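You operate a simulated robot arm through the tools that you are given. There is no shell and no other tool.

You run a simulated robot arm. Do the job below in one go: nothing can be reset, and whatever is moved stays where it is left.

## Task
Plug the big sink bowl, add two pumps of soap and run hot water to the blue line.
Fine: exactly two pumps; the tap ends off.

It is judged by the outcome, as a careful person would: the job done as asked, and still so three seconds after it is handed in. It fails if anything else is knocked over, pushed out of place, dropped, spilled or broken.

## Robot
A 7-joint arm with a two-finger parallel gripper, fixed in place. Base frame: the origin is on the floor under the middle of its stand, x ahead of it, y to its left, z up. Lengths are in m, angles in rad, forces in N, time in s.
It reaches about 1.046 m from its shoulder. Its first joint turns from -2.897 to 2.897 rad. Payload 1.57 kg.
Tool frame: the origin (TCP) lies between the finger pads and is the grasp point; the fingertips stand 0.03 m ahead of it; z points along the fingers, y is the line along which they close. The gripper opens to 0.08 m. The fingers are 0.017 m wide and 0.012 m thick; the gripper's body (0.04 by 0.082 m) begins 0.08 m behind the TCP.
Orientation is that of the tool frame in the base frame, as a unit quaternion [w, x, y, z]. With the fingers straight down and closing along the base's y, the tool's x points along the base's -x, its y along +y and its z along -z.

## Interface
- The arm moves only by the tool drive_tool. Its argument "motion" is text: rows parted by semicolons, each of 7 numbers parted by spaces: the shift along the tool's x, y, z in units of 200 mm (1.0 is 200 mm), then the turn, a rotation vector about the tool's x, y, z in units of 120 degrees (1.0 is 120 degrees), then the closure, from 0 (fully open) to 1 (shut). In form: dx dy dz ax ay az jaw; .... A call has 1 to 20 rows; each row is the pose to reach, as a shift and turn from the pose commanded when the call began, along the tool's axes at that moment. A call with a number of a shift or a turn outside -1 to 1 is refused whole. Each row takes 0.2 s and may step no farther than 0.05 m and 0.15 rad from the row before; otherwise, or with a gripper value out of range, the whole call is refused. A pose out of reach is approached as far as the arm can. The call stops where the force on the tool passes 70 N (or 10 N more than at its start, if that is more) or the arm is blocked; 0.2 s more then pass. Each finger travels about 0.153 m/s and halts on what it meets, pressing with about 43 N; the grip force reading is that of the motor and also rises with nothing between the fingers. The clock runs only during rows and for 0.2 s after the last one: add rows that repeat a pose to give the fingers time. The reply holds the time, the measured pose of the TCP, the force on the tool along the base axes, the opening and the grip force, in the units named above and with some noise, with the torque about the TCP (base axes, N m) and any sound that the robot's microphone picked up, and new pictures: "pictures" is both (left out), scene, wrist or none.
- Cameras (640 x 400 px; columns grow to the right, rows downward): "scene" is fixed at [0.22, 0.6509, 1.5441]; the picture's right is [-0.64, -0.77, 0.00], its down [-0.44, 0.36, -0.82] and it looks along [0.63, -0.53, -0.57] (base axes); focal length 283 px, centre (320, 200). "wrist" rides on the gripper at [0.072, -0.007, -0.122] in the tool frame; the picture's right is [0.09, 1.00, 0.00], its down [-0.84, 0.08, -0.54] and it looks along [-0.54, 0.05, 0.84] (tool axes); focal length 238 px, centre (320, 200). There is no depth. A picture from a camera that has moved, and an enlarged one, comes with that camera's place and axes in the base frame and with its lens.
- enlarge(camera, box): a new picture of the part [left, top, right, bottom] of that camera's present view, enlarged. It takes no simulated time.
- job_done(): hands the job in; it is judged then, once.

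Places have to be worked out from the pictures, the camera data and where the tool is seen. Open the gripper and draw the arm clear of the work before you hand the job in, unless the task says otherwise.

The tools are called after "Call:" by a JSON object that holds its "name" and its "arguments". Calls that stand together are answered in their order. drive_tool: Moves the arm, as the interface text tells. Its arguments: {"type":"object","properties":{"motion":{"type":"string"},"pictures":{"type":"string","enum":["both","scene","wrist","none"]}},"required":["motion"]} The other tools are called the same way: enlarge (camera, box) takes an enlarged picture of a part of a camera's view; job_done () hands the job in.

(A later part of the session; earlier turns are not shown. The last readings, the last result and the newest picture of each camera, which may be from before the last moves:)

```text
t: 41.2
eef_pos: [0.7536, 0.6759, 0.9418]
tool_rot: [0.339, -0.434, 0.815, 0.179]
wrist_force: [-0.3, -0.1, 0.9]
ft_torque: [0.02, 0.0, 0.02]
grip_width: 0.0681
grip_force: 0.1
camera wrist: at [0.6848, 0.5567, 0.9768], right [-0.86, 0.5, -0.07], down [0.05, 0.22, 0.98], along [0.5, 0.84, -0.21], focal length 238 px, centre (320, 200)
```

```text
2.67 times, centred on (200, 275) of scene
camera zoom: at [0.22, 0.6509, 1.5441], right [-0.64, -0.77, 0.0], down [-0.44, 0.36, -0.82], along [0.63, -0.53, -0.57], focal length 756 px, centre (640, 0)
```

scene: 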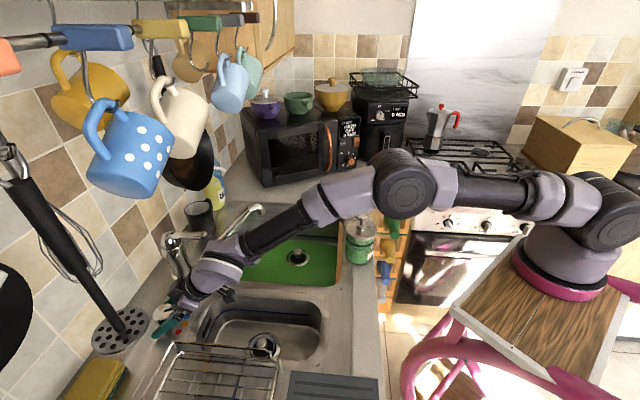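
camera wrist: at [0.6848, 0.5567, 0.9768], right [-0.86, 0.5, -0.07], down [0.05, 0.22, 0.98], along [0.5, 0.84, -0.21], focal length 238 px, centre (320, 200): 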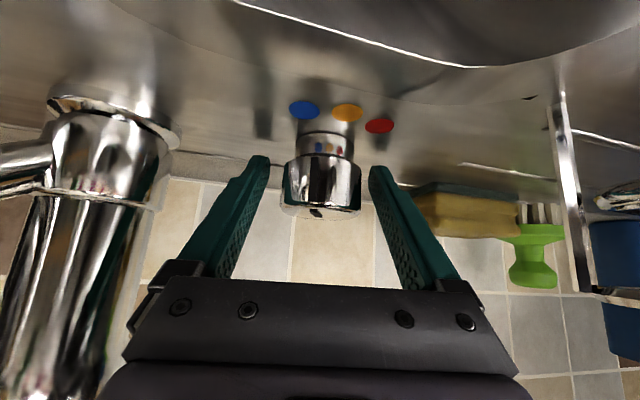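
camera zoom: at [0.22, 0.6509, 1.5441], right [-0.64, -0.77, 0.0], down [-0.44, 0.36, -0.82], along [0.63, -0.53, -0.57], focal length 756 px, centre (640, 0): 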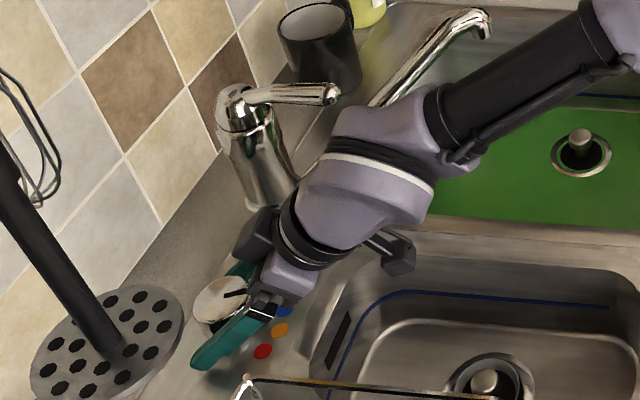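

The pointer has moved about 8° toward orange. I advance 7 mm to centre on the knob, close, and turn 24° clockwise.

Call:
{"name": "drive_tool", "arguments": {"motion": "-0.012 0 0.012 0 0 0 0.15; -0.0245 0 0.0245 0 0 0 0.15; -0.0245 0 0.0245 0 0 0 0.5; -0.0245 0 0.0245 0 0 0 1; -0.0245 0 0.0245 0 0 0 1; -0.0245 0 0.0245 0 0 0 1", "pictures": "none"}}

Call:
{"name": "drive_tool", "arguments": {"motion": "0 0 0 0.0236 0 0.0235 1; 0 0 0 0.0473 0 0.047 1; 0 0 0 0.0709 0 0.0705 1; 0 0 0 0.0946 0 0.094 1; 0 0 0 0.1182 0 0.1175 1; 0 0 0 0.1419 0 0.141 1"}}

Call:
{"name": "enlarge", "arguments": {"camera": "wrist", "box": [270, 100, 380, 230]}}

```text
t: 42.6
eef_pos: [0.7579, 0.6801, 0.9423]
tool_rot: [0.338, -0.435, 0.815, 0.18]
wrist_force: [-9.7, 3.8, -5.4]
ft_torque: [0.91, -0.66, 0.03]
grip_width: 0.047
grip_force: 44.8
```

```text
t: 44.0
eef_pos: [0.758, 0.6802, 0.9413]
tool_rot: [0.368, -0.254, 0.888, 0.105]
wrist_force: [-12.0, 4.2, -8.3]
ft_torque: [0.15, 0.39, -0.04]
grip_width: 0.0465
grip_force: 44.7
camera wrist: at [0.6466, 0.6017, 0.9764], right [-0.58, 0.81, -0.07], down [0.14, 0.18, 0.97], along [0.8, 0.56, -0.21], focal length 238 px, centre (320, 200)
```

scene: 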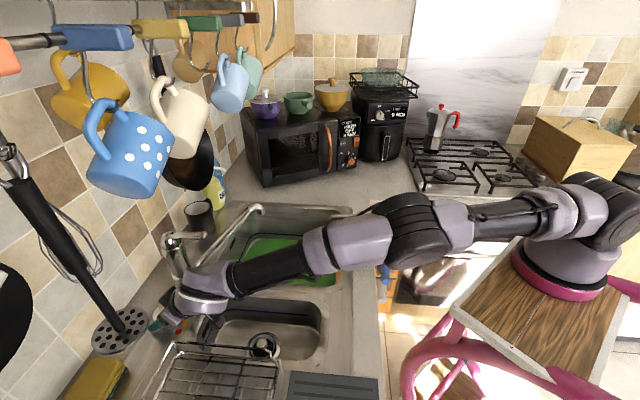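
wrist: 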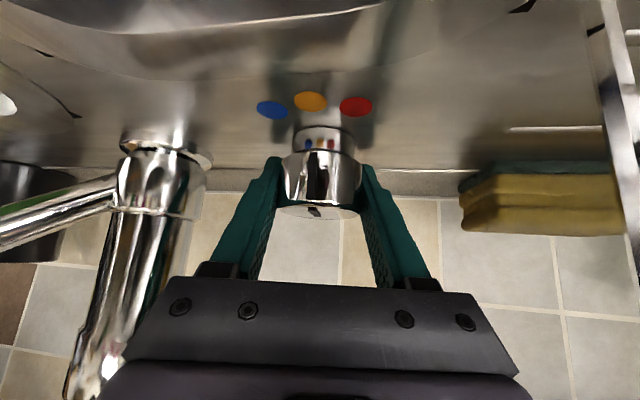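

```text
3.08 times, centred on (325, 165) of wrist
camera zoom: at [0.6466, 0.6017, 0.9764], right [-0.58, 0.81, -0.07], down [0.14, 0.18, 0.97], along [0.8, 0.56, -0.21], focal length 733 px, centre (305, 308)
```

zoom: 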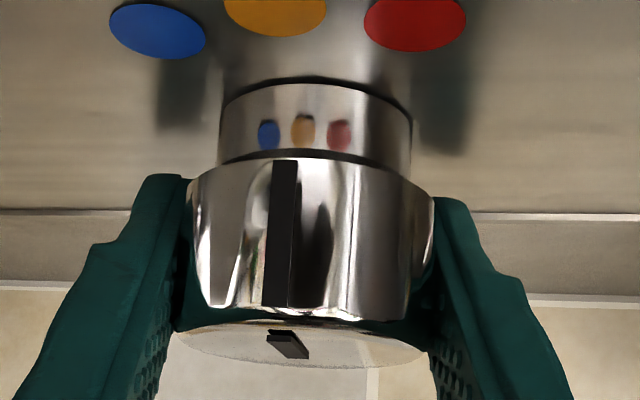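

The pointer is now at orange (about 225°). I release, swing back 24°, and re-grip.

Call:
{"name": "drive_tool", "arguments": {"motion": "0 0 0 0 0 0 0.15; 0 0 0 0 0 0 0.15; 0 0 0 -0.0355 0 -0.0353 0.15; 0 0 0 -0.0709 0 -0.0705 0.15; 0 0 0 -0.1064 0 -0.1058 0.15; 0 0 0 -0.1419 0 -0.141 0.15; 0 0 0 -0.1419 0 -0.141 0.15; 0 0 0 -0.1419 0 -0.141 0.5; 0 0 0 -0.1419 0 -0.141 1; 0 0 0 -0.1419 0 -0.141 1; 0 0 0 -0.1419 0 -0.141 1", "pictures": "wrist"}}

Call:
{"name": "enlarge", "arguments": {"camera": "wrist", "box": [270, 100, 380, 230]}}

```text
t: 46.4
eef_pos: [0.7576, 0.6806, 0.9417]
tool_rot: [0.338, -0.434, 0.816, 0.179]
wrist_force: [-8.1, 5.5, -1.1]
ft_torque: [0.68, -0.51, 0.0]
grip_width: 0.0474
grip_force: 45.5
camera wrist: at [0.6877, 0.5629, 0.9772], right [-0.86, 0.5, -0.07], down [0.05, 0.22, 0.98], along [0.5, 0.84, -0.21], focal length 238 px, centre (320, 200)
```

wrist: 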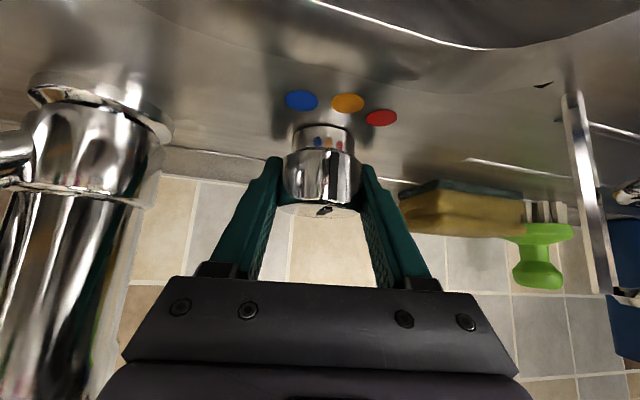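

```text
3.08 times, centred on (325, 165) of wrist
camera zoom: at [0.6877, 0.5629, 0.9772], right [-0.86, 0.5, -0.07], down [0.05, 0.22, 0.98], along [0.5, 0.84, -0.21], focal length 733 px, centre (305, 308)
```

zoom: 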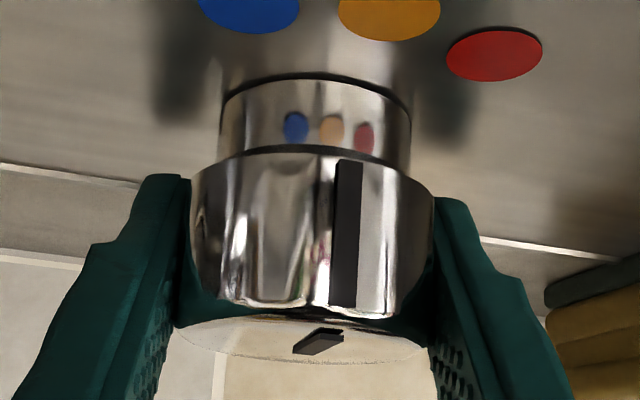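

The pointer held its place on release. I turn a further 25° clockwise.

Call:
{"name": "drive_tool", "arguments": {"motion": "0 0 0 0.0246 0 0.0245 1; 0 0 0 0.0493 0 0.049 1; 0 0 0 0.0739 0 0.0735 1; 0 0 0 0.0985 0 0.0979 1; 0 0 0 0.1232 0 0.1224 1; 0 0 0 0.1478 0 0.1469 1", "pictures": "wrist"}}

Call:
{"name": "enlarge", "arguments": {"camera": "wrist", "box": [270, 100, 380, 230]}}

Call:
{"name": "enlarge", "arguments": {"camera": "scene", "box": [120, 260, 220, 350]}}

```text
t: 47.8
eef_pos: [0.7594, 0.68, 0.9426]
tool_rot: [0.37, -0.247, 0.89, 0.102]
wrist_force: [-8.8, 7.3, 1.0]
ft_torque: [-0.14, 0.35, -0.05]
grip_width: 0.047
grip_force: 45.1
camera wrist: at [0.6454, 0.6035, 0.9773], right [-0.57, 0.82, -0.07], down [0.14, 0.17, 0.98], along [0.81, 0.54, -0.21], focal length 238 px, centre (320, 200)
```

wrist: 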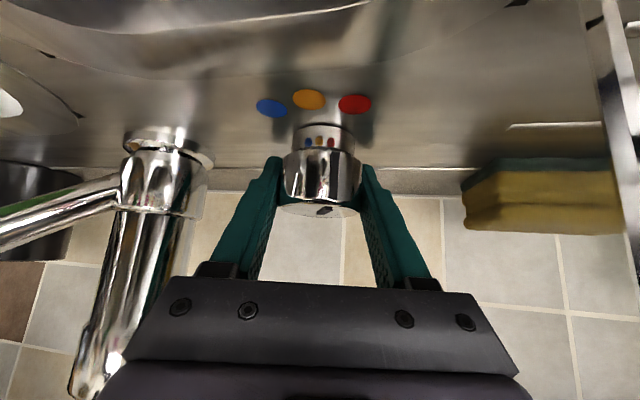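

```text
3.08 times, centred on (325, 165) of wrist
camera zoom: at [0.6454, 0.6035, 0.9773], right [-0.57, 0.82, -0.07], down [0.14, 0.17, 0.98], along [0.81, 0.54, -0.21], focal length 733 px, centre (305, 308)
```

zoom: 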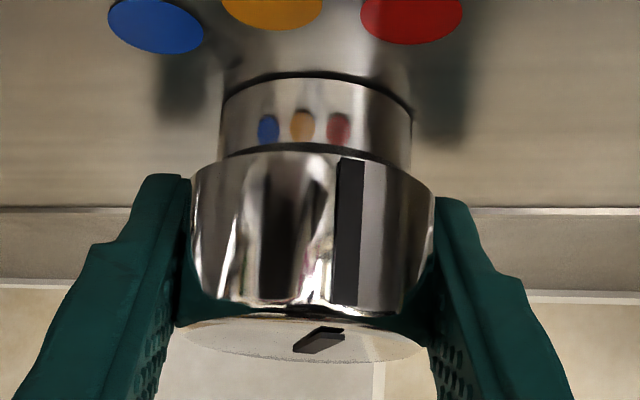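

```text
4.44 times, centred on (170, 305) of scene
camera zoom: at [0.22, 0.6509, 1.5441], right [-0.64, -0.77, 0.0], down [-0.44, 0.36, -0.82], along [0.63, -0.53, -0.57], focal length 1259 px, centre (987, -267)
```

zoom: 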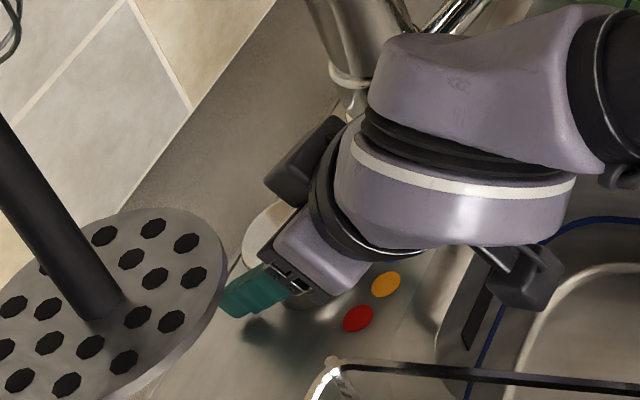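

The pointer should now be at about 196°, on red. I open and back straight out along the approach line to verify.

Call:
{"name": "drive_tool", "arguments": {"motion": "0 0 0 0 0 0 0.15; 0 0 0 0 0 0 0.15; 0 0 -0.1 0 0 0 0.15; 0 0 -0.25 0 0 0 0.15; 0 0 -0.4 0 0 0 0.15; 0 0 -0.55 0 0 0 0.15; 0 0 -0.55 0 0 0 0.15"}}

Call:
{"name": "enlarge", "arguments": {"camera": "wrist", "box": [260, 80, 400, 190]}}

Call:
{"name": "enlarge", "arguments": {"camera": "scene", "box": [130, 280, 220, 350]}}

```text
t: 49.4
eef_pos: [0.6926, 0.6401, 1.0199]
tool_rot: [0.37, -0.247, 0.89, 0.102]
wrist_force: [0.4, -0.6, -0.6]
ft_torque: [0.02, 0.01, 0.03]
grip_width: 0.068
grip_force: 0.1
camera wrist: at [0.5787, 0.5637, 1.0551], right [-0.57, 0.82, -0.07], down [0.14, 0.17, 0.98], along [0.81, 0.54, -0.21], focal length 238 px, centre (320, 200)
```

scene: 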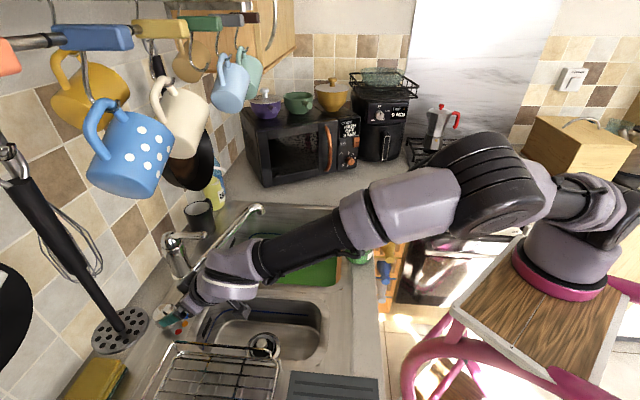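
wrist: 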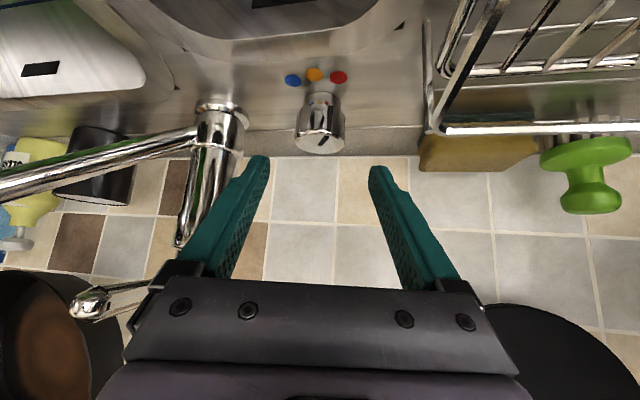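

```text
3.64 times, centred on (330, 135) of wrist
camera zoom: at [0.5787, 0.5637, 1.0551], right [-0.57, 0.82, -0.07], down [0.14, 0.17, 0.98], along [0.81, 0.54, -0.21], focal length 867 px, centre (284, 436)
```

zoom: 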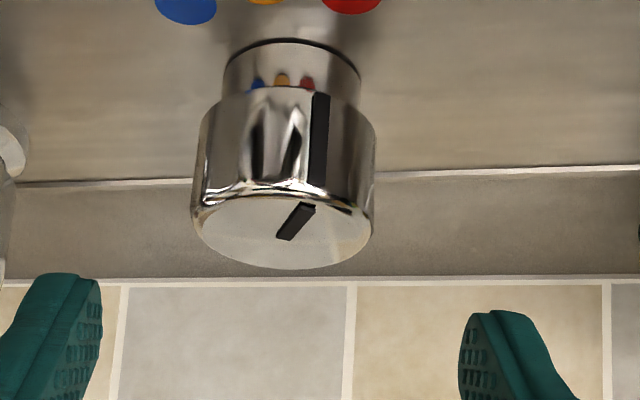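

```text
5.71 times, centred on (175, 315) of scene
camera zoom: at [0.22, 0.6509, 1.5441], right [-0.64, -0.77, 0.0], down [-0.44, 0.36, -0.82], along [0.63, -0.53, -0.57], focal length 1619 px, centre (1149, -457)
```

zoom: 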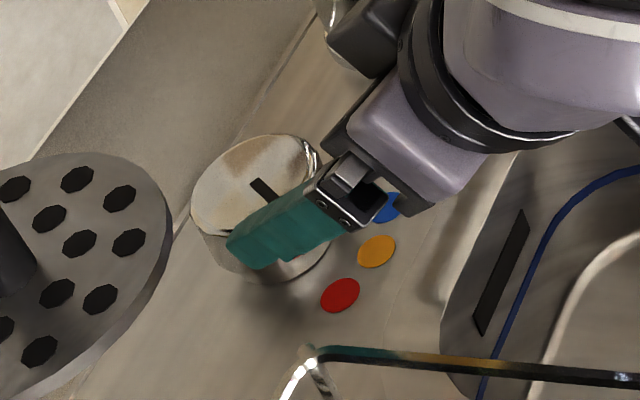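

The pointer measures about 193°, on the red dot. Next is the lever: I retreat, close the fingers, and reposition in front of and just below the lever tip with a nearly level hand.

Call:
{"name": "drive_tool", "arguments": {"motion": "0.03 -0.025 -0.12 0 0 0 0.5; 0.06 -0.05 -0.25 0 0 0 1; 0.084 -0.071 -0.3685 0 0 0 1; 0.064 -0.205 -0.396 -0.0162 -0.0498 -0.0093 1; 0.044 -0.34 -0.424 -0.0325 -0.0997 -0.0186 1; 0.023 -0.474 -0.4515 -0.0487 -0.1495 -0.028 1; 0.003 -0.608 -0.479 -0.065 -0.1994 -0.0373 1; -0.017 -0.7425 -0.507 -0.0812 -0.2492 -0.0466 1; -0.017 -0.7425 -0.507 -0.0812 -0.2492 -0.0466 1"}}

Call:
{"name": "enlarge", "arguments": {"camera": "scene", "box": [140, 200, 300, 350]}}

```text
t: 51.4
eef_pos: [0.7083, 0.4771, 1.0932]
tool_rot: [0.569, -0.285, 0.74, 0.218]
wrist_force: [-0.4, -0.4, -0.3]
ft_torque: [0.0, 0.0, -0.01]
grip_width: 0.0
grip_force: 21.5
camera wrist: at [0.613, 0.3797, 1.0557], right [-0.68, 0.72, -0.09], down [-0.28, -0.15, 0.95], along [0.67, 0.67, 0.31], focal length 238 px, centre (320, 200)
```

scene: 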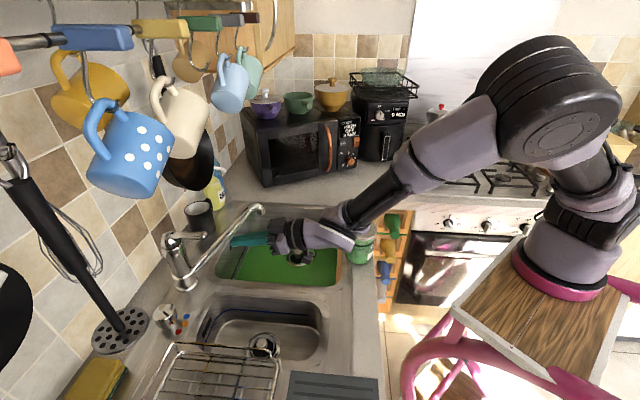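
wrist: 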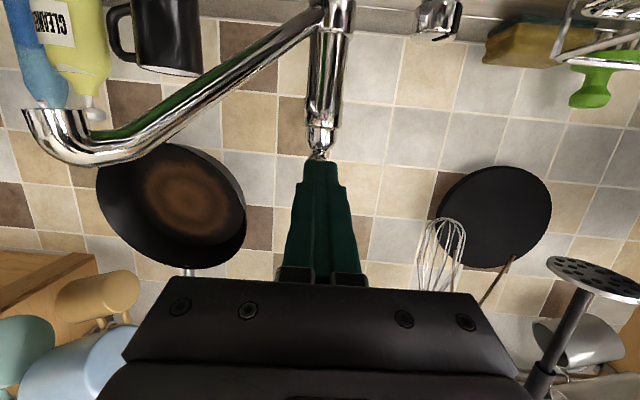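

```text
2.67 times, centred on (220, 275) of scene
camera zoom: at [0.22, 0.6509, 1.5441], right [-0.64, -0.77, 0.0], down [-0.44, 0.36, -0.82], along [0.63, -0.53, -0.57], focal length 756 px, centre (587, 0)
```

zoom: 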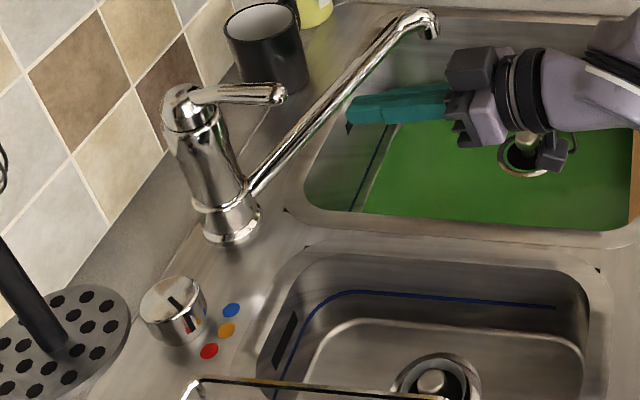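

The scene now shows the knob unobstructed. I check its pointer closely, and the lever versus fingertip geometry.

Call:
{"name": "enlarge", "arguments": {"camera": "scene", "box": [140, 285, 220, 350]}}

Call:
{"name": "enlarge", "arguments": {"camera": "wrist", "box": [260, 60, 400, 200]}}

Call:
{"name": "enlarge", "arguments": {"camera": "scene", "box": [150, 195, 290, 300]}}

```text
6.15 times, centred on (180, 318) of scene
camera zoom: at [0.22, 0.6509, 1.5441], right [-0.64, -0.77, 0.0], down [-0.44, 0.36, -0.82], along [0.63, -0.53, -0.57], focal length 1744 px, centre (1182, -523)
```

zoom: 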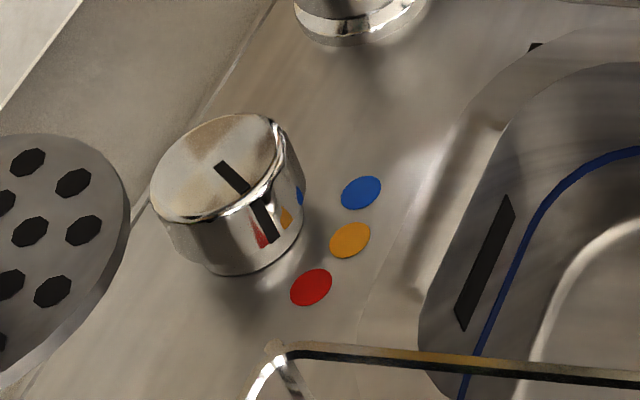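

```text
2.86 times, centred on (330, 130) of wrist
camera zoom: at [0.613, 0.3797, 1.0557], right [-0.68, 0.72, -0.09], down [-0.28, -0.15, 0.95], along [0.67, 0.67, 0.31], focal length 681 px, centre (291, 400)
```

zoom: 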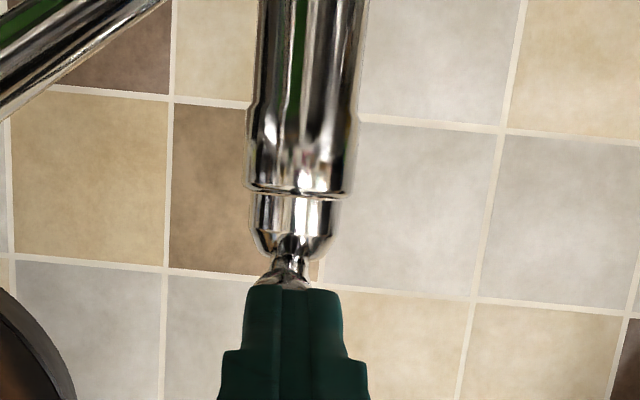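

```text
3.81 times, centred on (220, 248) of scene
camera zoom: at [0.22, 0.6509, 1.5441], right [-0.64, -0.77, 0.0], down [-0.44, 0.36, -0.82], along [0.63, -0.53, -0.57], focal length 1080 px, centre (701, 19)
```

zoom: 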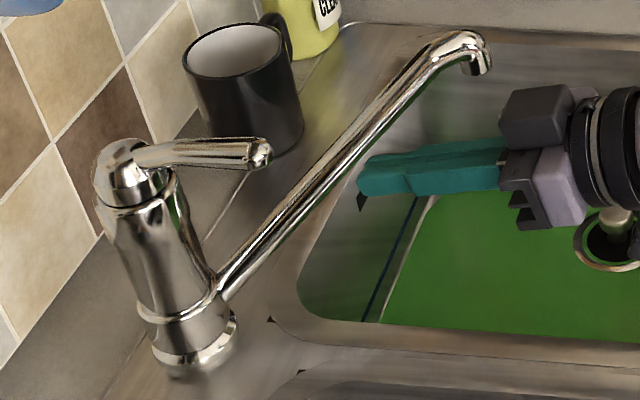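

The pointer is squarely at red. The fingertips line up with the lever; I slide them in just underneath it.

Call:
{"name": "drive_tool", "arguments": {"motion": "-0.002 -0.001 0.1 0 0 0 1; -0.004 -0.003 0.2 0 0 0 1; -0.006 -0.004 0.3 0 0 0 1; -0.0075 -0.006 0.42 0 0 0 1; -0.0075 -0.006 0.42 0 0 0 1"}}

Call:
{"name": "enlarge", "arguments": {"camera": "scene", "box": [150, 195, 290, 300]}}

Call:
{"name": "enlarge", "arguments": {"camera": "wrist", "box": [240, 60, 400, 220]}}

```text
t: 52.6
eef_pos: [0.7705, 0.5307, 1.0738]
tool_rot: [0.568, -0.285, 0.741, 0.218]
wrist_force: [0.3, 0.2, 1.0]
ft_torque: [0.01, -0.02, -0.01]
grip_width: 0.0
grip_force: 21.2
camera wrist: at [0.6743, 0.4339, 1.036], right [-0.69, 0.72, -0.09], down [-0.28, -0.15, 0.95], along [0.67, 0.68, 0.3], focal length 238 px, centre (320, 200)
```

scene: 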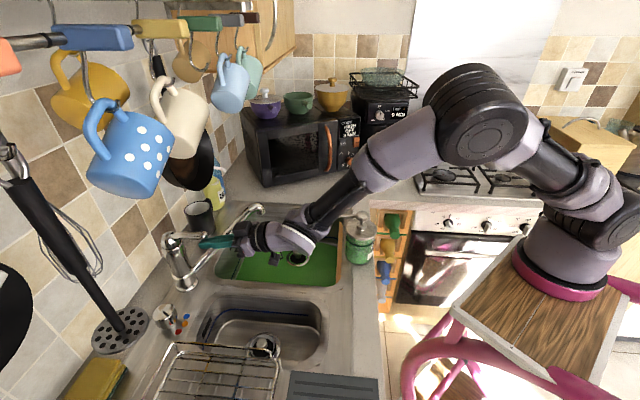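
wrist: 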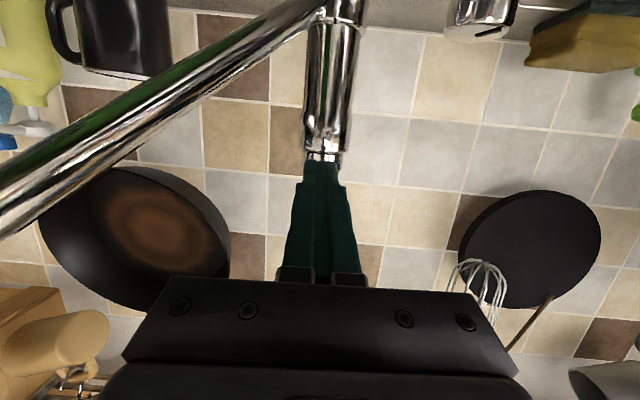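

```text
3.81 times, centred on (220, 248) of scene
camera zoom: at [0.22, 0.6509, 1.5441], right [-0.64, -0.77, 0.0], down [-0.44, 0.36, -0.82], along [0.63, -0.53, -0.57], focal length 1080 px, centre (701, 19)
```

zoom: 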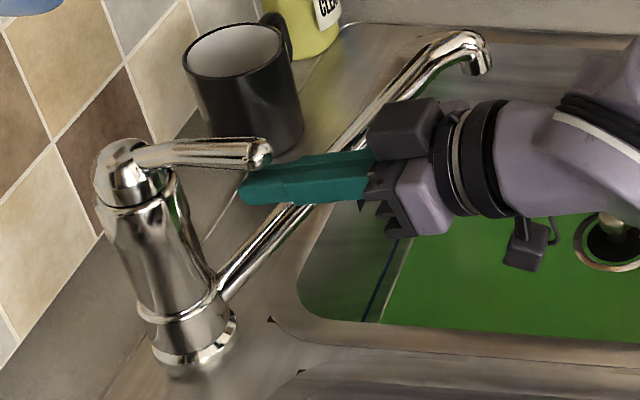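

```text
2.50 times, centred on (320, 140) of wrist
camera zoom: at [0.6743, 0.4339, 1.036], right [-0.69, 0.72, -0.09], down [-0.28, -0.15, 0.95], along [0.67, 0.68, 0.3], focal length 596 px, centre (320, 350)
```

zoom: 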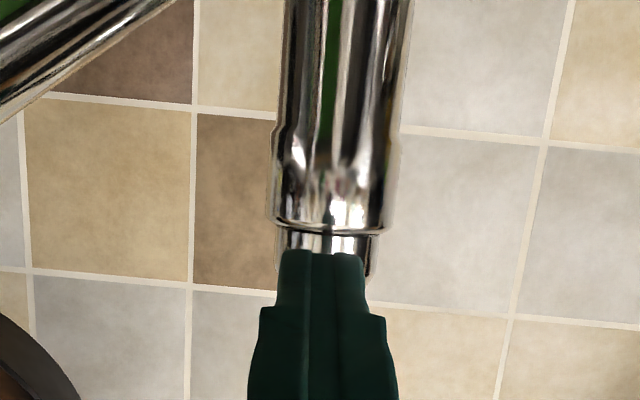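

The fingertips are under the lever. I raise gently and watch the force and the lever.

Call:
{"name": "drive_tool", "arguments": {"motion": "-0.0242 0 -0.0064 0 0 0 1; -0.0483 0 -0.0129 0 0 0 1; -0.0725 0 -0.0193 0 0 0 1", "pictures": "none"}}

Call:
{"name": "enlarge", "arguments": {"camera": "scene", "box": [150, 195, 290, 300]}}

```text
t: 53.4
eef_pos: [0.7704, 0.5321, 1.0897]
tool_rot: [0.569, -0.285, 0.74, 0.218]
wrist_force: [-0.2, -2.1, 0.1]
ft_torque: [0.01, -0.03, -0.04]
grip_width: 0.0002
grip_force: 20.9
```

```text
3.81 times, centred on (220, 248) of scene
camera zoom: at [0.22, 0.6509, 1.5441], right [-0.64, -0.77, 0.0], down [-0.44, 0.36, -0.82], along [0.63, -0.53, -0.57], focal length 1080 px, centre (701, 19)
```

zoom: 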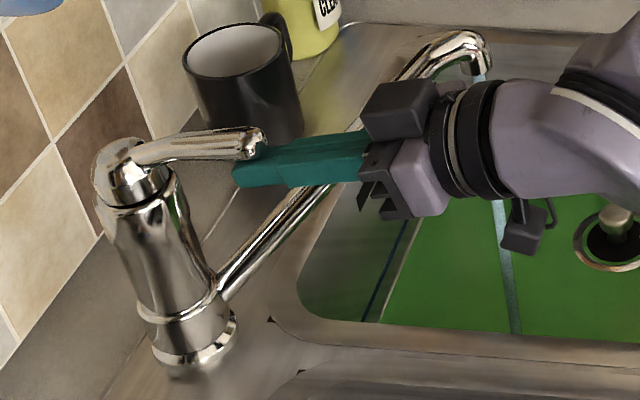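

Water is already running with the lever up a little, and it lifts easily. I raise it further for a fuller flow.

Call:
{"name": "drive_tool", "arguments": {"motion": "-0.0242 0 -0.0064 0 0 0 1; -0.0483 0 -0.0129 0 0 0 1; -0.0725 0 -0.0193 0 0 0 1; -0.0966 0 -0.0258 0 0 0 1"}}

Call:
{"name": "enlarge", "arguments": {"camera": "scene", "box": [150, 195, 350, 300]}}

```text
t: 54.4
eef_pos: [0.7697, 0.532, 1.1088]
tool_rot: [0.569, -0.285, 0.74, 0.218]
wrist_force: [0.6, -0.4, 0.2]
ft_torque: [-0.03, 0.0, 0.02]
grip_width: 0.0
grip_force: 21.2
camera wrist: at [0.6745, 0.4342, 1.0709], right [-0.68, 0.72, -0.09], down [-0.28, -0.15, 0.95], along [0.67, 0.67, 0.3], focal length 238 px, centre (320, 200)
```

scene: 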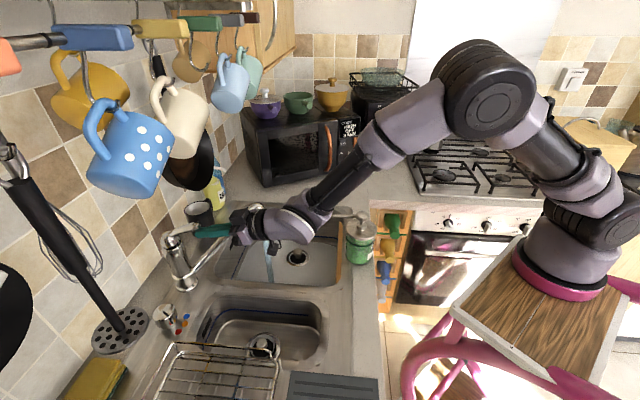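
wrist: 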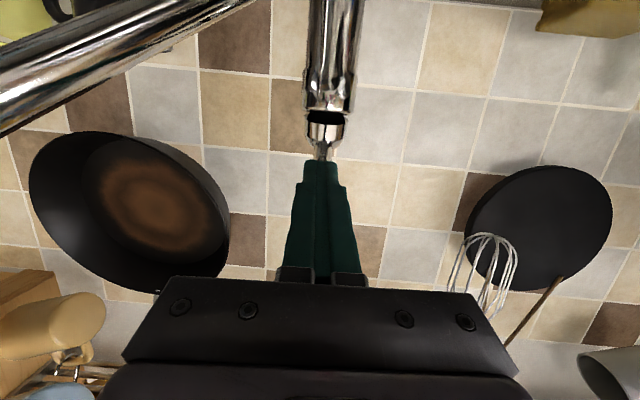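

```text
3.20 times, centred on (250, 248) of scene
camera zoom: at [0.22, 0.6509, 1.5441], right [-0.64, -0.77, 0.0], down [-0.44, 0.36, -0.82], along [0.63, -0.53, -0.57], focal length 907 px, centre (544, 48)
```

zoom: 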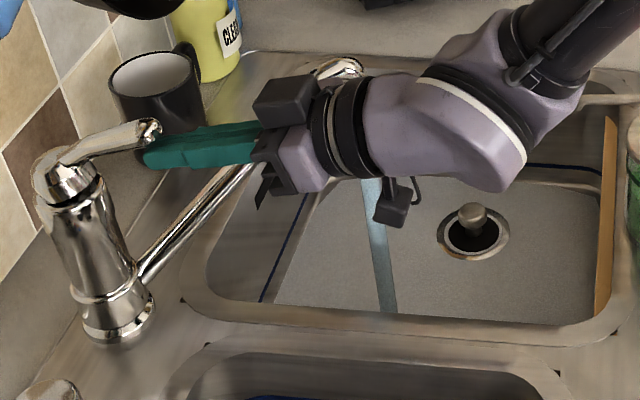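

Full flow now, and the lever stays up with no load on the tool. I lower slightly, back out from under it and go up, ready to press it down later, while watching the level.

Call:
{"name": "drive_tool", "arguments": {"motion": "0.024 0 0.0064 0 0 0 1; 0.048 0 0.013 0 0 0 1; 0.048 0 -0.16 0 0 0 1; 0.048 0 -0.337 0 0 0 1; -0.12 0 -0.38 0 0 0 1; -0.338 0 -0.44 0 0 0 1", "pictures": "scene"}}

Call:
{"name": "enlarge", "arguments": {"camera": "scene", "box": [200, 195, 360, 295]}}

Call:
{"name": "enlarge", "arguments": {"camera": "scene", "box": [150, 195, 290, 300]}}

```text
t: 55.8
eef_pos: [0.7204, 0.487, 1.197]
tool_rot: [0.569, -0.285, 0.74, 0.218]
wrist_force: [0.9, -0.1, 1.1]
ft_torque: [0.01, -0.01, 0.01]
grip_width: 0.0
grip_force: 21.2
```

scene: 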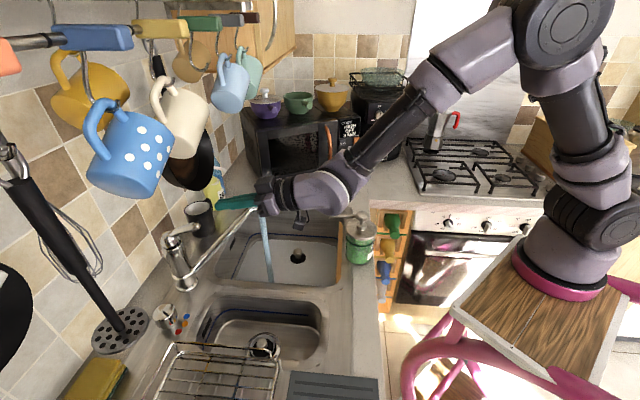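

```text
4.00 times, centred on (280, 245) of scene
camera zoom: at [0.22, 0.6509, 1.5441], right [-0.64, -0.77, 0.0], down [-0.44, 0.36, -0.82], along [0.63, -0.53, -0.57], focal length 1134 px, centre (480, 20)
```

zoom: 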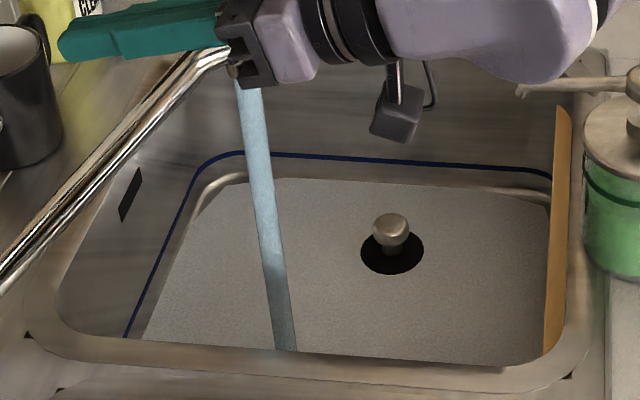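

```text
3.81 times, centred on (220, 248) of scene
camera zoom: at [0.22, 0.6509, 1.5441], right [-0.64, -0.77, 0.0], down [-0.44, 0.36, -0.82], along [0.63, -0.53, -0.57], focal length 1080 px, centre (701, 19)
```

zoom: 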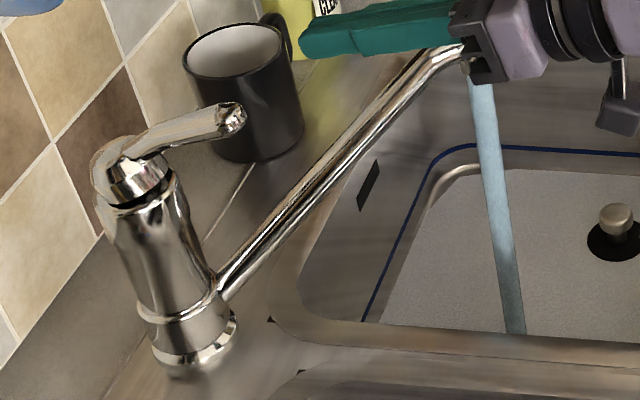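

The lever stays up, the water is only about 0.5 cm deep, and the blue line is about 3.5 cm above it. I move the fingertips to hover just above the raised lever, ready to shut it.

Call:
{"name": "drive_tool", "arguments": {"motion": "0.02 -0.004 0.13 0 0 0 1; 0.04 -0.008 0.26 0 0 0 1; 0.06 -0.012 0.396 0 0 0 1", "pictures": "scene"}}

Call:
{"name": "enlarge", "arguments": {"camera": "scene", "box": [200, 195, 360, 295]}}

Call:
{"name": "enlarge", "arguments": {"camera": "scene", "box": [150, 195, 290, 300]}}

```text
t: 56.6
eef_pos: [0.7753, 0.5336, 1.1649]
tool_rot: [0.569, -0.285, 0.739, 0.219]
wrist_force: [0.3, 1.0, -0.1]
ft_torque: [0.02, 0.02, 0.01]
grip_width: 0.0
grip_force: 21.9
```

scene: 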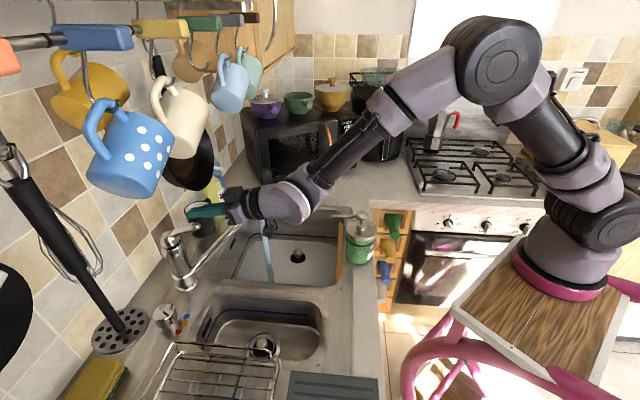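

```text
4.00 times, centred on (280, 245) of scene
camera zoom: at [0.22, 0.6509, 1.5441], right [-0.64, -0.77, 0.0], down [-0.44, 0.36, -0.82], along [0.63, -0.53, -0.57], focal length 1134 px, centre (480, 20)
```

zoom: 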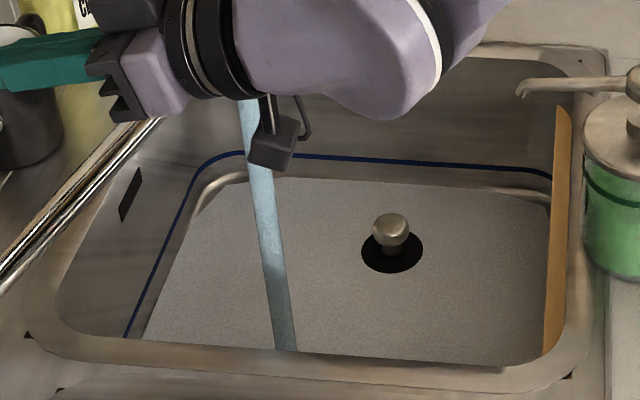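

```text
3.81 times, centred on (220, 248) of scene
camera zoom: at [0.22, 0.6509, 1.5441], right [-0.64, -0.77, 0.0], down [-0.44, 0.36, -0.82], along [0.63, -0.53, -0.57], focal length 1080 px, centre (701, 19)
```

zoom: 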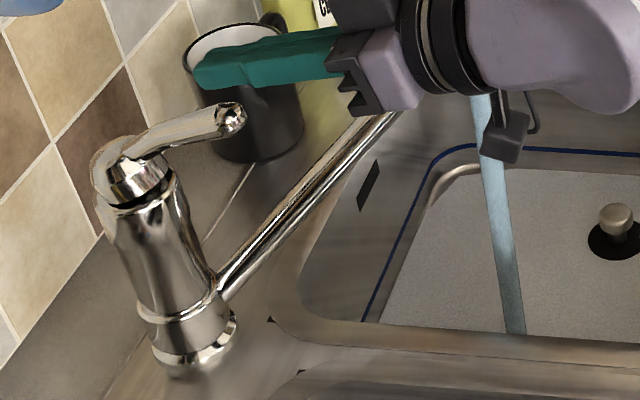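

I'm poised above the lever. I wait 2 s and compare the level to get the fill rate.

Call:
{"name": "drive_tool", "arguments": {"motion": "0 0 0 0 0 0 1; 0 0 0 0 0 0 1; 0 0 0 0 0 0 1; 0 0 0 0 0 0 1; 0 0 0 0 0 0 1; 0 0 0 0 0 0 1; 0 0 0 0 0 0 1; 0 0 0 0 0 0 1; 0 0 0 0 0 0 1", "pictures": "none"}}

Call:
{"name": "enlarge", "arguments": {"camera": "scene", "box": [200, 195, 360, 295]}}

```text
t: 58.6
eef_pos: [0.7758, 0.5327, 1.1646]
tool_rot: [0.568, -0.285, 0.74, 0.218]
wrist_force: [-0.1, 0.9, 0.7]
ft_torque: [0.0, -0.01, 0.02]
grip_width: 0.0
grip_force: 21.1
```

```text
4.00 times, centred on (280, 245) of scene
camera zoom: at [0.22, 0.6509, 1.5441], right [-0.64, -0.77, 0.0], down [-0.44, 0.36, -0.82], along [0.63, -0.53, -0.57], focal length 1134 px, centre (480, 20)
```

zoom: 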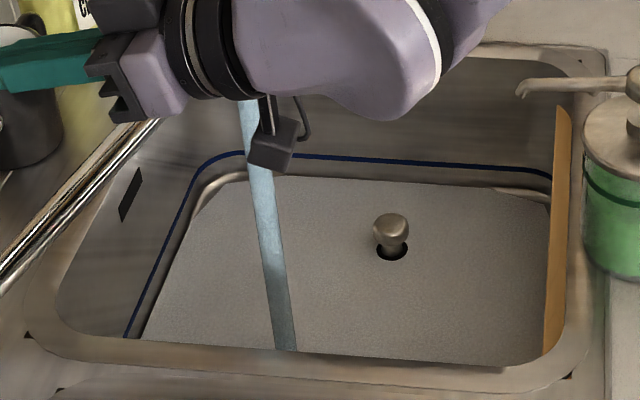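

The level is rising slowly (1–2 mm/s). I keep waiting and checking.

Call:
{"name": "drive_tool", "arguments": {"motion": "0 0 0 0 0 0 1; 0 0 0 0 0 0 1; 0 0 0 0 0 0 1; 0 0 0 0 0 0 1; 0 0 0 0 0 0 1; 0 0 0 0 0 0 1; 0 0 0 0 0 0 1; 0 0 0 0 0 0 1; 0 0 0 0 0 0 1; 0 0 0 0 0 0 1; 0 0 0 0 0 0 1; 0 0 0 0 0 0 1; 0 0 0 0 0 0 1; 0 0 0 0 0 0 1; 0 0 0 0 0 0 1; 0 0 0 0 0 0 1; 0 0 0 0 0 0 1; 0 0 0 0 0 0 1; 0 0 0 0 0 0 1", "pictures": "none"}}

Call:
{"name": "enlarge", "arguments": {"camera": "scene", "box": [200, 195, 360, 295]}}

```text
t: 62.6
eef_pos: [0.7755, 0.5328, 1.1646]
tool_rot: [0.568, -0.285, 0.741, 0.218]
wrist_force: [0.5, -0.9, 0.6]
ft_torque: [-0.01, 0.0, -0.01]
grip_width: 0.0
grip_force: 21.4
```

```text
4.00 times, centred on (280, 245) of scene
camera zoom: at [0.22, 0.6509, 1.5441], right [-0.64, -0.77, 0.0], down [-0.44, 0.36, -0.82], along [0.63, -0.53, -0.57], focal length 1134 px, centre (480, 20)
```

zoom: 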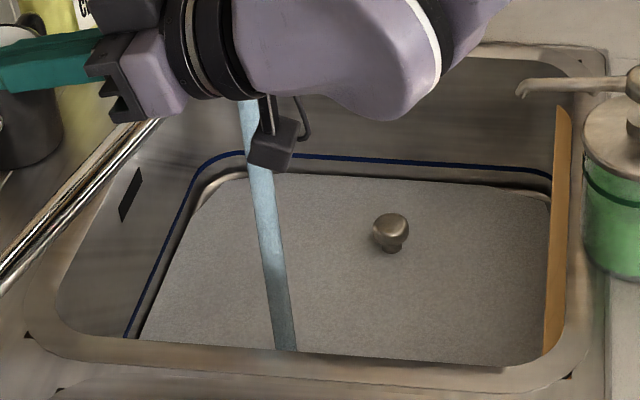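

Call:
{"name": "drive_tool", "arguments": {"motion": "0 0 0 0 0 0 1; 0 0 0 0 0 0 1; 0 0 0 0 0 0 1; 0 0 0 0 0 0 1; 0 0 0 0 0 0 1; 0 0 0 0 0 0 1; 0 0 0 0 0 0 1; 0 0 0 0 0 0 1; 0 0 0 0 0 0 1; 0 0 0 0 0 0 1; 0 0 0 0 0 0 1; 0 0 0 0 0 0 1; 0 0 0 0 0 0 1; 0 0 0 0 0 0 1; 0 0 0 0 0 0 1; 0 0 0 0 0 0 1; 0 0 0 0 0 0 1; 0 0 0 0 0 0 1; 0 0 0 0 0 0 1; 0 0 0 0 0 0 1", "pictures": "none"}}

Call:
{"name": "enlarge", "arguments": {"camera": "scene", "box": [200, 195, 360, 295]}}

Call:
{"name": "enlarge", "arguments": {"camera": "scene", "box": [220, 220, 280, 290]}}

```text
t: 66.8
eef_pos: [0.776, 0.5338, 1.1647]
tool_rot: [0.568, -0.286, 0.74, 0.218]
wrist_force: [0.3, -0.3, 0.7]
ft_torque: [-0.01, -0.03, 0.01]
grip_width: 0.0001
grip_force: 21.4
```

```text
4.00 times, centred on (280, 245) of scene
camera zoom: at [0.22, 0.6509, 1.5441], right [-0.64, -0.77, 0.0], down [-0.44, 0.36, -0.82], along [0.63, -0.53, -0.57], focal length 1134 px, centre (480, 20)
```

zoom: 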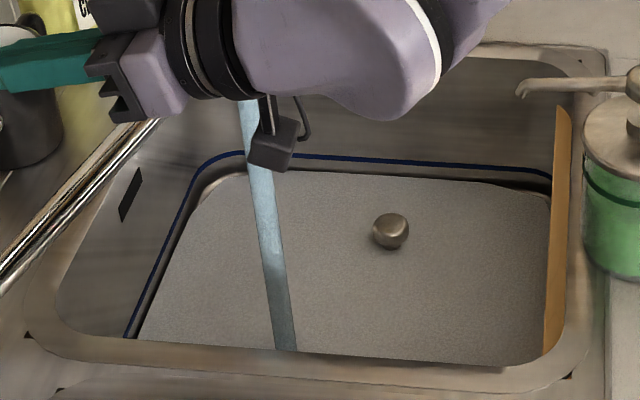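

```text
5.71 times, centred on (250, 255) of scene
camera zoom: at [0.22, 0.6509, 1.5441], right [-0.64, -0.77, 0.0], down [-0.44, 0.36, -0.82], along [0.63, -0.53, -0.57], focal length 1619 px, centre (720, -114)
```

zoom: 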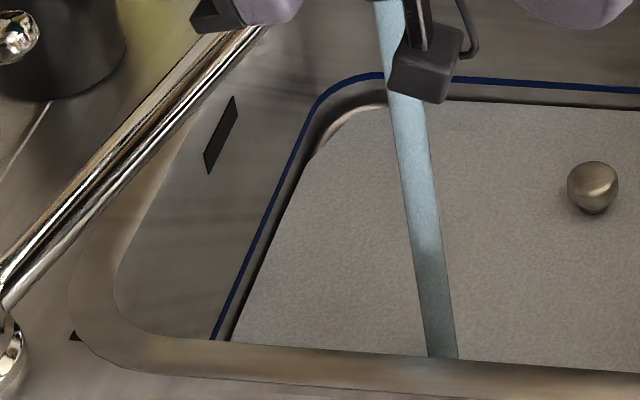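

The water is at the plug's cap, about 20 mm below the blue line and rising around 1.6 mm/s. I wait another 4 s.

Call:
{"name": "drive_tool", "arguments": {"motion": "0 0 0 0 0 0 1; 0 0 0 0 0 0 1; 0 0 0 0 0 0 1; 0 0 0 0 0 0 1; 0 0 0 0 0 0 1; 0 0 0 0 0 0 1; 0 0 0 0 0 0 1; 0 0 0 0 0 0 1; 0 0 0 0 0 0 1; 0 0 0 0 0 0 1; 0 0 0 0 0 0 1; 0 0 0 0 0 0 1; 0 0 0 0 0 0 1; 0 0 0 0 0 0 1; 0 0 0 0 0 0 1; 0 0 0 0 0 0 1; 0 0 0 0 0 0 1; 0 0 0 0 0 0 1; 0 0 0 0 0 0 1; 0 0 0 0 0 0 1", "pictures": "none"}}

Call:
{"name": "enlarge", "arguments": {"camera": "scene", "box": [200, 195, 360, 295]}}

Call:
{"name": "enlarge", "arguments": {"camera": "scene", "box": [220, 220, 280, 290]}}

```text
t: 71.0
eef_pos: [0.7755, 0.533, 1.1636]
tool_rot: [0.568, -0.286, 0.74, 0.218]
wrist_force: [0.8, 0.1, 0.3]
ft_torque: [0.02, 0.01, -0.03]
grip_width: 0.0
grip_force: 21.2
```

```text
4.00 times, centred on (280, 245) of scene
camera zoom: at [0.22, 0.6509, 1.5441], right [-0.64, -0.77, 0.0], down [-0.44, 0.36, -0.82], along [0.63, -0.53, -0.57], focal length 1134 px, centre (480, 20)
```

zoom: 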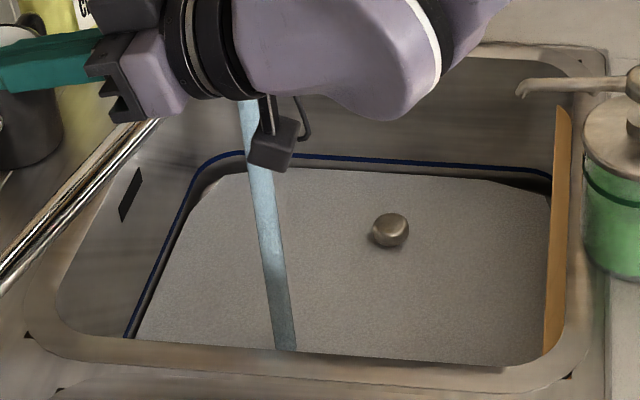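

```text
5.71 times, centred on (250, 255) of scene
camera zoom: at [0.22, 0.6509, 1.5441], right [-0.64, -0.77, 0.0], down [-0.44, 0.36, -0.82], along [0.63, -0.53, -0.57], focal length 1619 px, centre (720, -114)
```

zoom: 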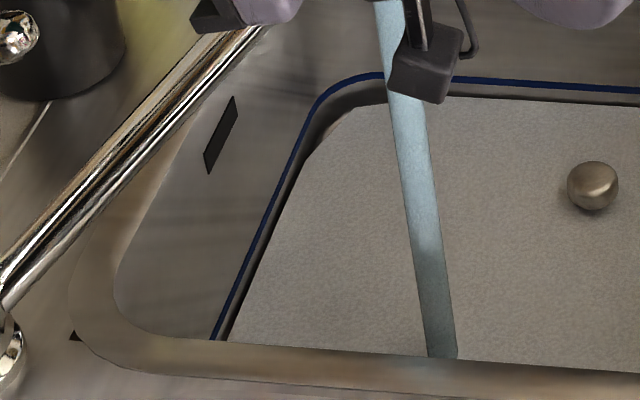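

The gap is down to about 15 mm and rising near 1 mm/s. I continue waiting.

Call:
{"name": "drive_tool", "arguments": {"motion": "0 0 0 0 0 0 1; 0 0 0 0 0 0 1; 0 0 0 0 0 0 1; 0 0 0 0 0 0 1; 0 0 0 0 0 0 1; 0 0 0 0 0 0 1; 0 0 0 0 0 0 1; 0 0 0 0 0 0 1; 0 0 0 0 0 0 1; 0 0 0 0 0 0 1; 0 0 0 0 0 0 1; 0 0 0 0 0 0 1; 0 0 0 0 0 0 1; 0 0 0 0 0 0 1; 0 0 0 0 0 0 1; 0 0 0 0 0 0 1; 0 0 0 0 0 0 1; 0 0 0 0 0 0 1; 0 0 0 0 0 0 1; 0 0 0 0 0 0 1", "pictures": "none"}}

Call:
{"name": "enlarge", "arguments": {"camera": "scene", "box": [220, 220, 280, 290]}}

Call:
{"name": "enlarge", "arguments": {"camera": "scene", "box": [270, 220, 350, 270]}}

```text
t: 75.2
eef_pos: [0.7753, 0.5327, 1.1654]
tool_rot: [0.568, -0.286, 0.74, 0.219]
wrist_force: [-0.9, 0.1, -0.3]
ft_torque: [-0.03, -0.01, 0.0]
grip_width: 0.0003
grip_force: 21.6
```

```text
5.71 times, centred on (250, 255) of scene
camera zoom: at [0.22, 0.6509, 1.5441], right [-0.64, -0.77, 0.0], down [-0.44, 0.36, -0.82], along [0.63, -0.53, -0.57], focal length 1619 px, centre (720, -114)
```

zoom: 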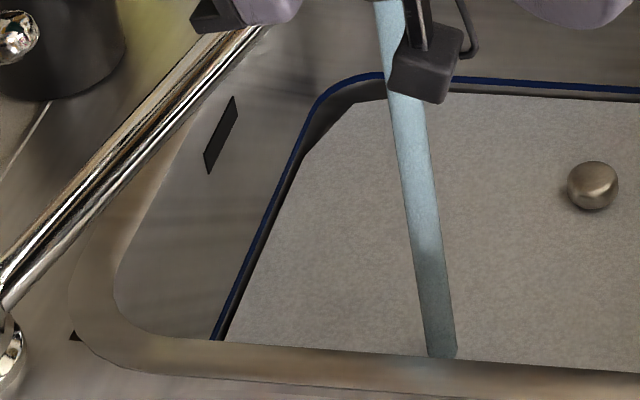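

```text
8.00 times, centred on (310, 245) of scene
camera zoom: at [0.22, 0.6509, 1.5441], right [-0.64, -0.77, 0.0], down [-0.44, 0.36, -0.82], along [0.63, -0.53, -0.57], focal length 2267 px, centre (400, -160)
```

zoom: 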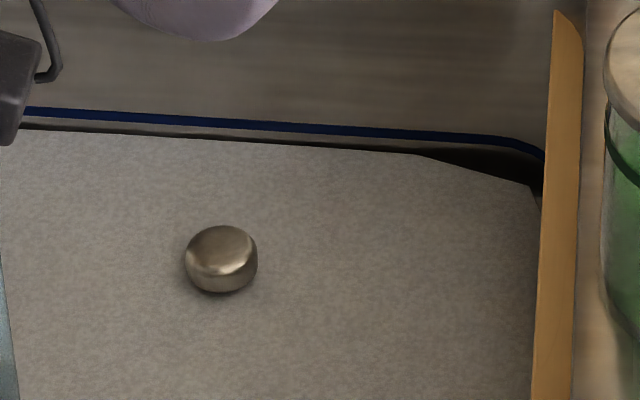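

Call:
{"name": "drive_tool", "arguments": {"motion": "0 0 0 0 0 0 1; 0 0 0 0 0 0 1; 0 0 0 0 0 0 1; 0 0 0 0 0 0 1; 0 0 0 0 0 0 1; 0 0 0 0 0 0 1; 0 0 0 0 0 0 1; 0 0 0 0 0 0 1; 0 0 0 0 0 0 1; 0 0 0 0 0 0 1; 0 0 0 0 0 0 1; 0 0 0 0 0 0 1; 0 0 0 0 0 0 1; 0 0 0 0 0 0 1; 0 0 0 0 0 0 1; 0 0 0 0 0 0 1; 0 0 0 0 0 0 1; 0 0 0 0 0 0 1; 0 0 0 0 0 0 1; 0 0 0 0 0 0 1", "pictures": "none"}}

Call:
{"name": "enlarge", "arguments": {"camera": "scene", "box": [270, 220, 350, 270]}}

Call:
{"name": "enlarge", "arguments": {"camera": "scene", "box": [225, 225, 275, 285]}}

```text
t: 79.4
eef_pos: [0.7754, 0.5336, 1.1648]
tool_rot: [0.568, -0.287, 0.74, 0.219]
wrist_force: [-0.4, 0.3, 0.2]
ft_torque: [-0.01, 0.01, -0.02]
grip_width: 0.0
grip_force: 21.4
```

```text
8.00 times, centred on (310, 245) of scene
camera zoom: at [0.22, 0.6509, 1.5441], right [-0.64, -0.77, 0.0], down [-0.44, 0.36, -0.82], along [0.63, -0.53, -0.57], focal length 2267 px, centre (400, -160)
```

zoom: 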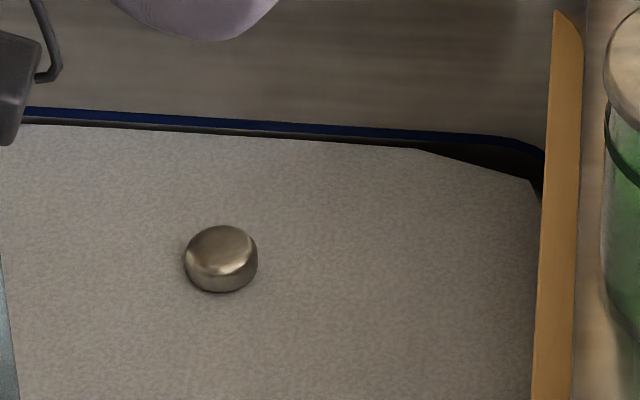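

```text
6.67 times, centred on (250, 255) of scene
camera zoom: at [0.22, 0.6509, 1.5441], right [-0.64, -0.77, 0.0], down [-0.44, 0.36, -0.82], along [0.63, -0.53, -0.57], focal length 1889 px, centre (787, -167)
```

zoom: 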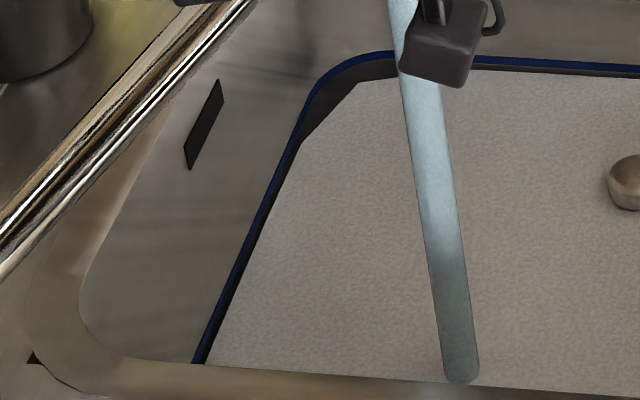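

The gap is now about 9 mm by the far wall. I zoom in on the left wall too, to separate a true level gap from any inset of the water surface.

Call:
{"name": "enlarge", "arguments": {"camera": "scene", "box": [228, 245, 258, 275]}}

Call:
{"name": "enlarge", "arguments": {"camera": "scene", "box": [290, 225, 320, 250]}}

Call:
{"name": "enlarge", "arguments": {"camera": "scene", "box": [320, 225, 350, 290]}}

```text
13.33 times, centred on (243, 260) of scene
camera zoom: at [0.22, 0.6509, 1.5441], right [-0.64, -0.77, 0.0], down [-0.44, 0.36, -0.82], along [0.63, -0.53, -0.57], focal length 3778 px, centre (1347, -600)
```

zoom: 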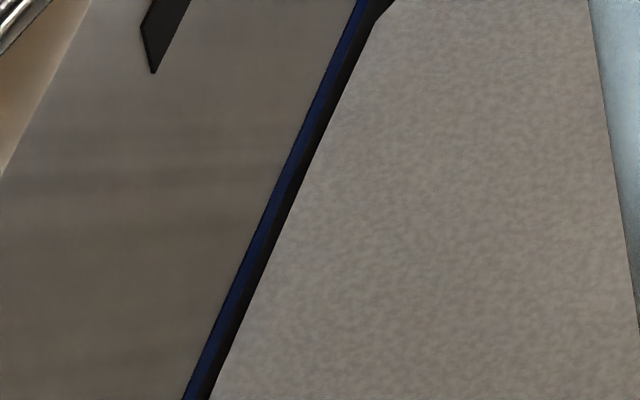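

```text
16.00 times, centred on (305, 238) of scene
camera zoom: at [0.22, 0.6509, 1.5441], right [-0.64, -0.77, 0.0], down [-0.44, 0.36, -0.82], along [0.63, -0.53, -0.57], focal length 4534 px, centre (560, -400)
```

zoom: 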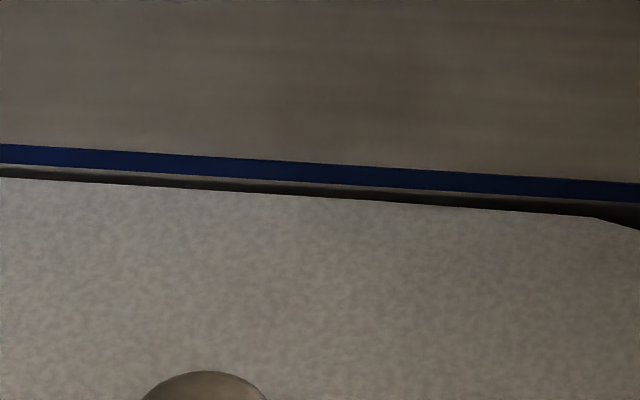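

```text
6.15 times, centred on (335, 258) of scene
camera zoom: at [0.22, 0.6509, 1.5441], right [-0.64, -0.77, 0.0], down [-0.44, 0.36, -0.82], along [0.63, -0.53, -0.57], focal length 1744 px, centre (228, -154)
```

zoom: 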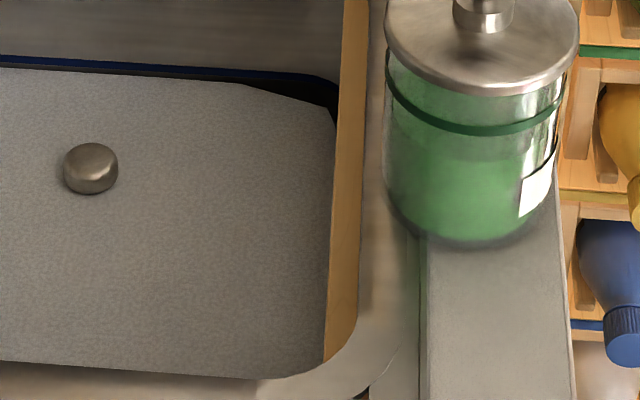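

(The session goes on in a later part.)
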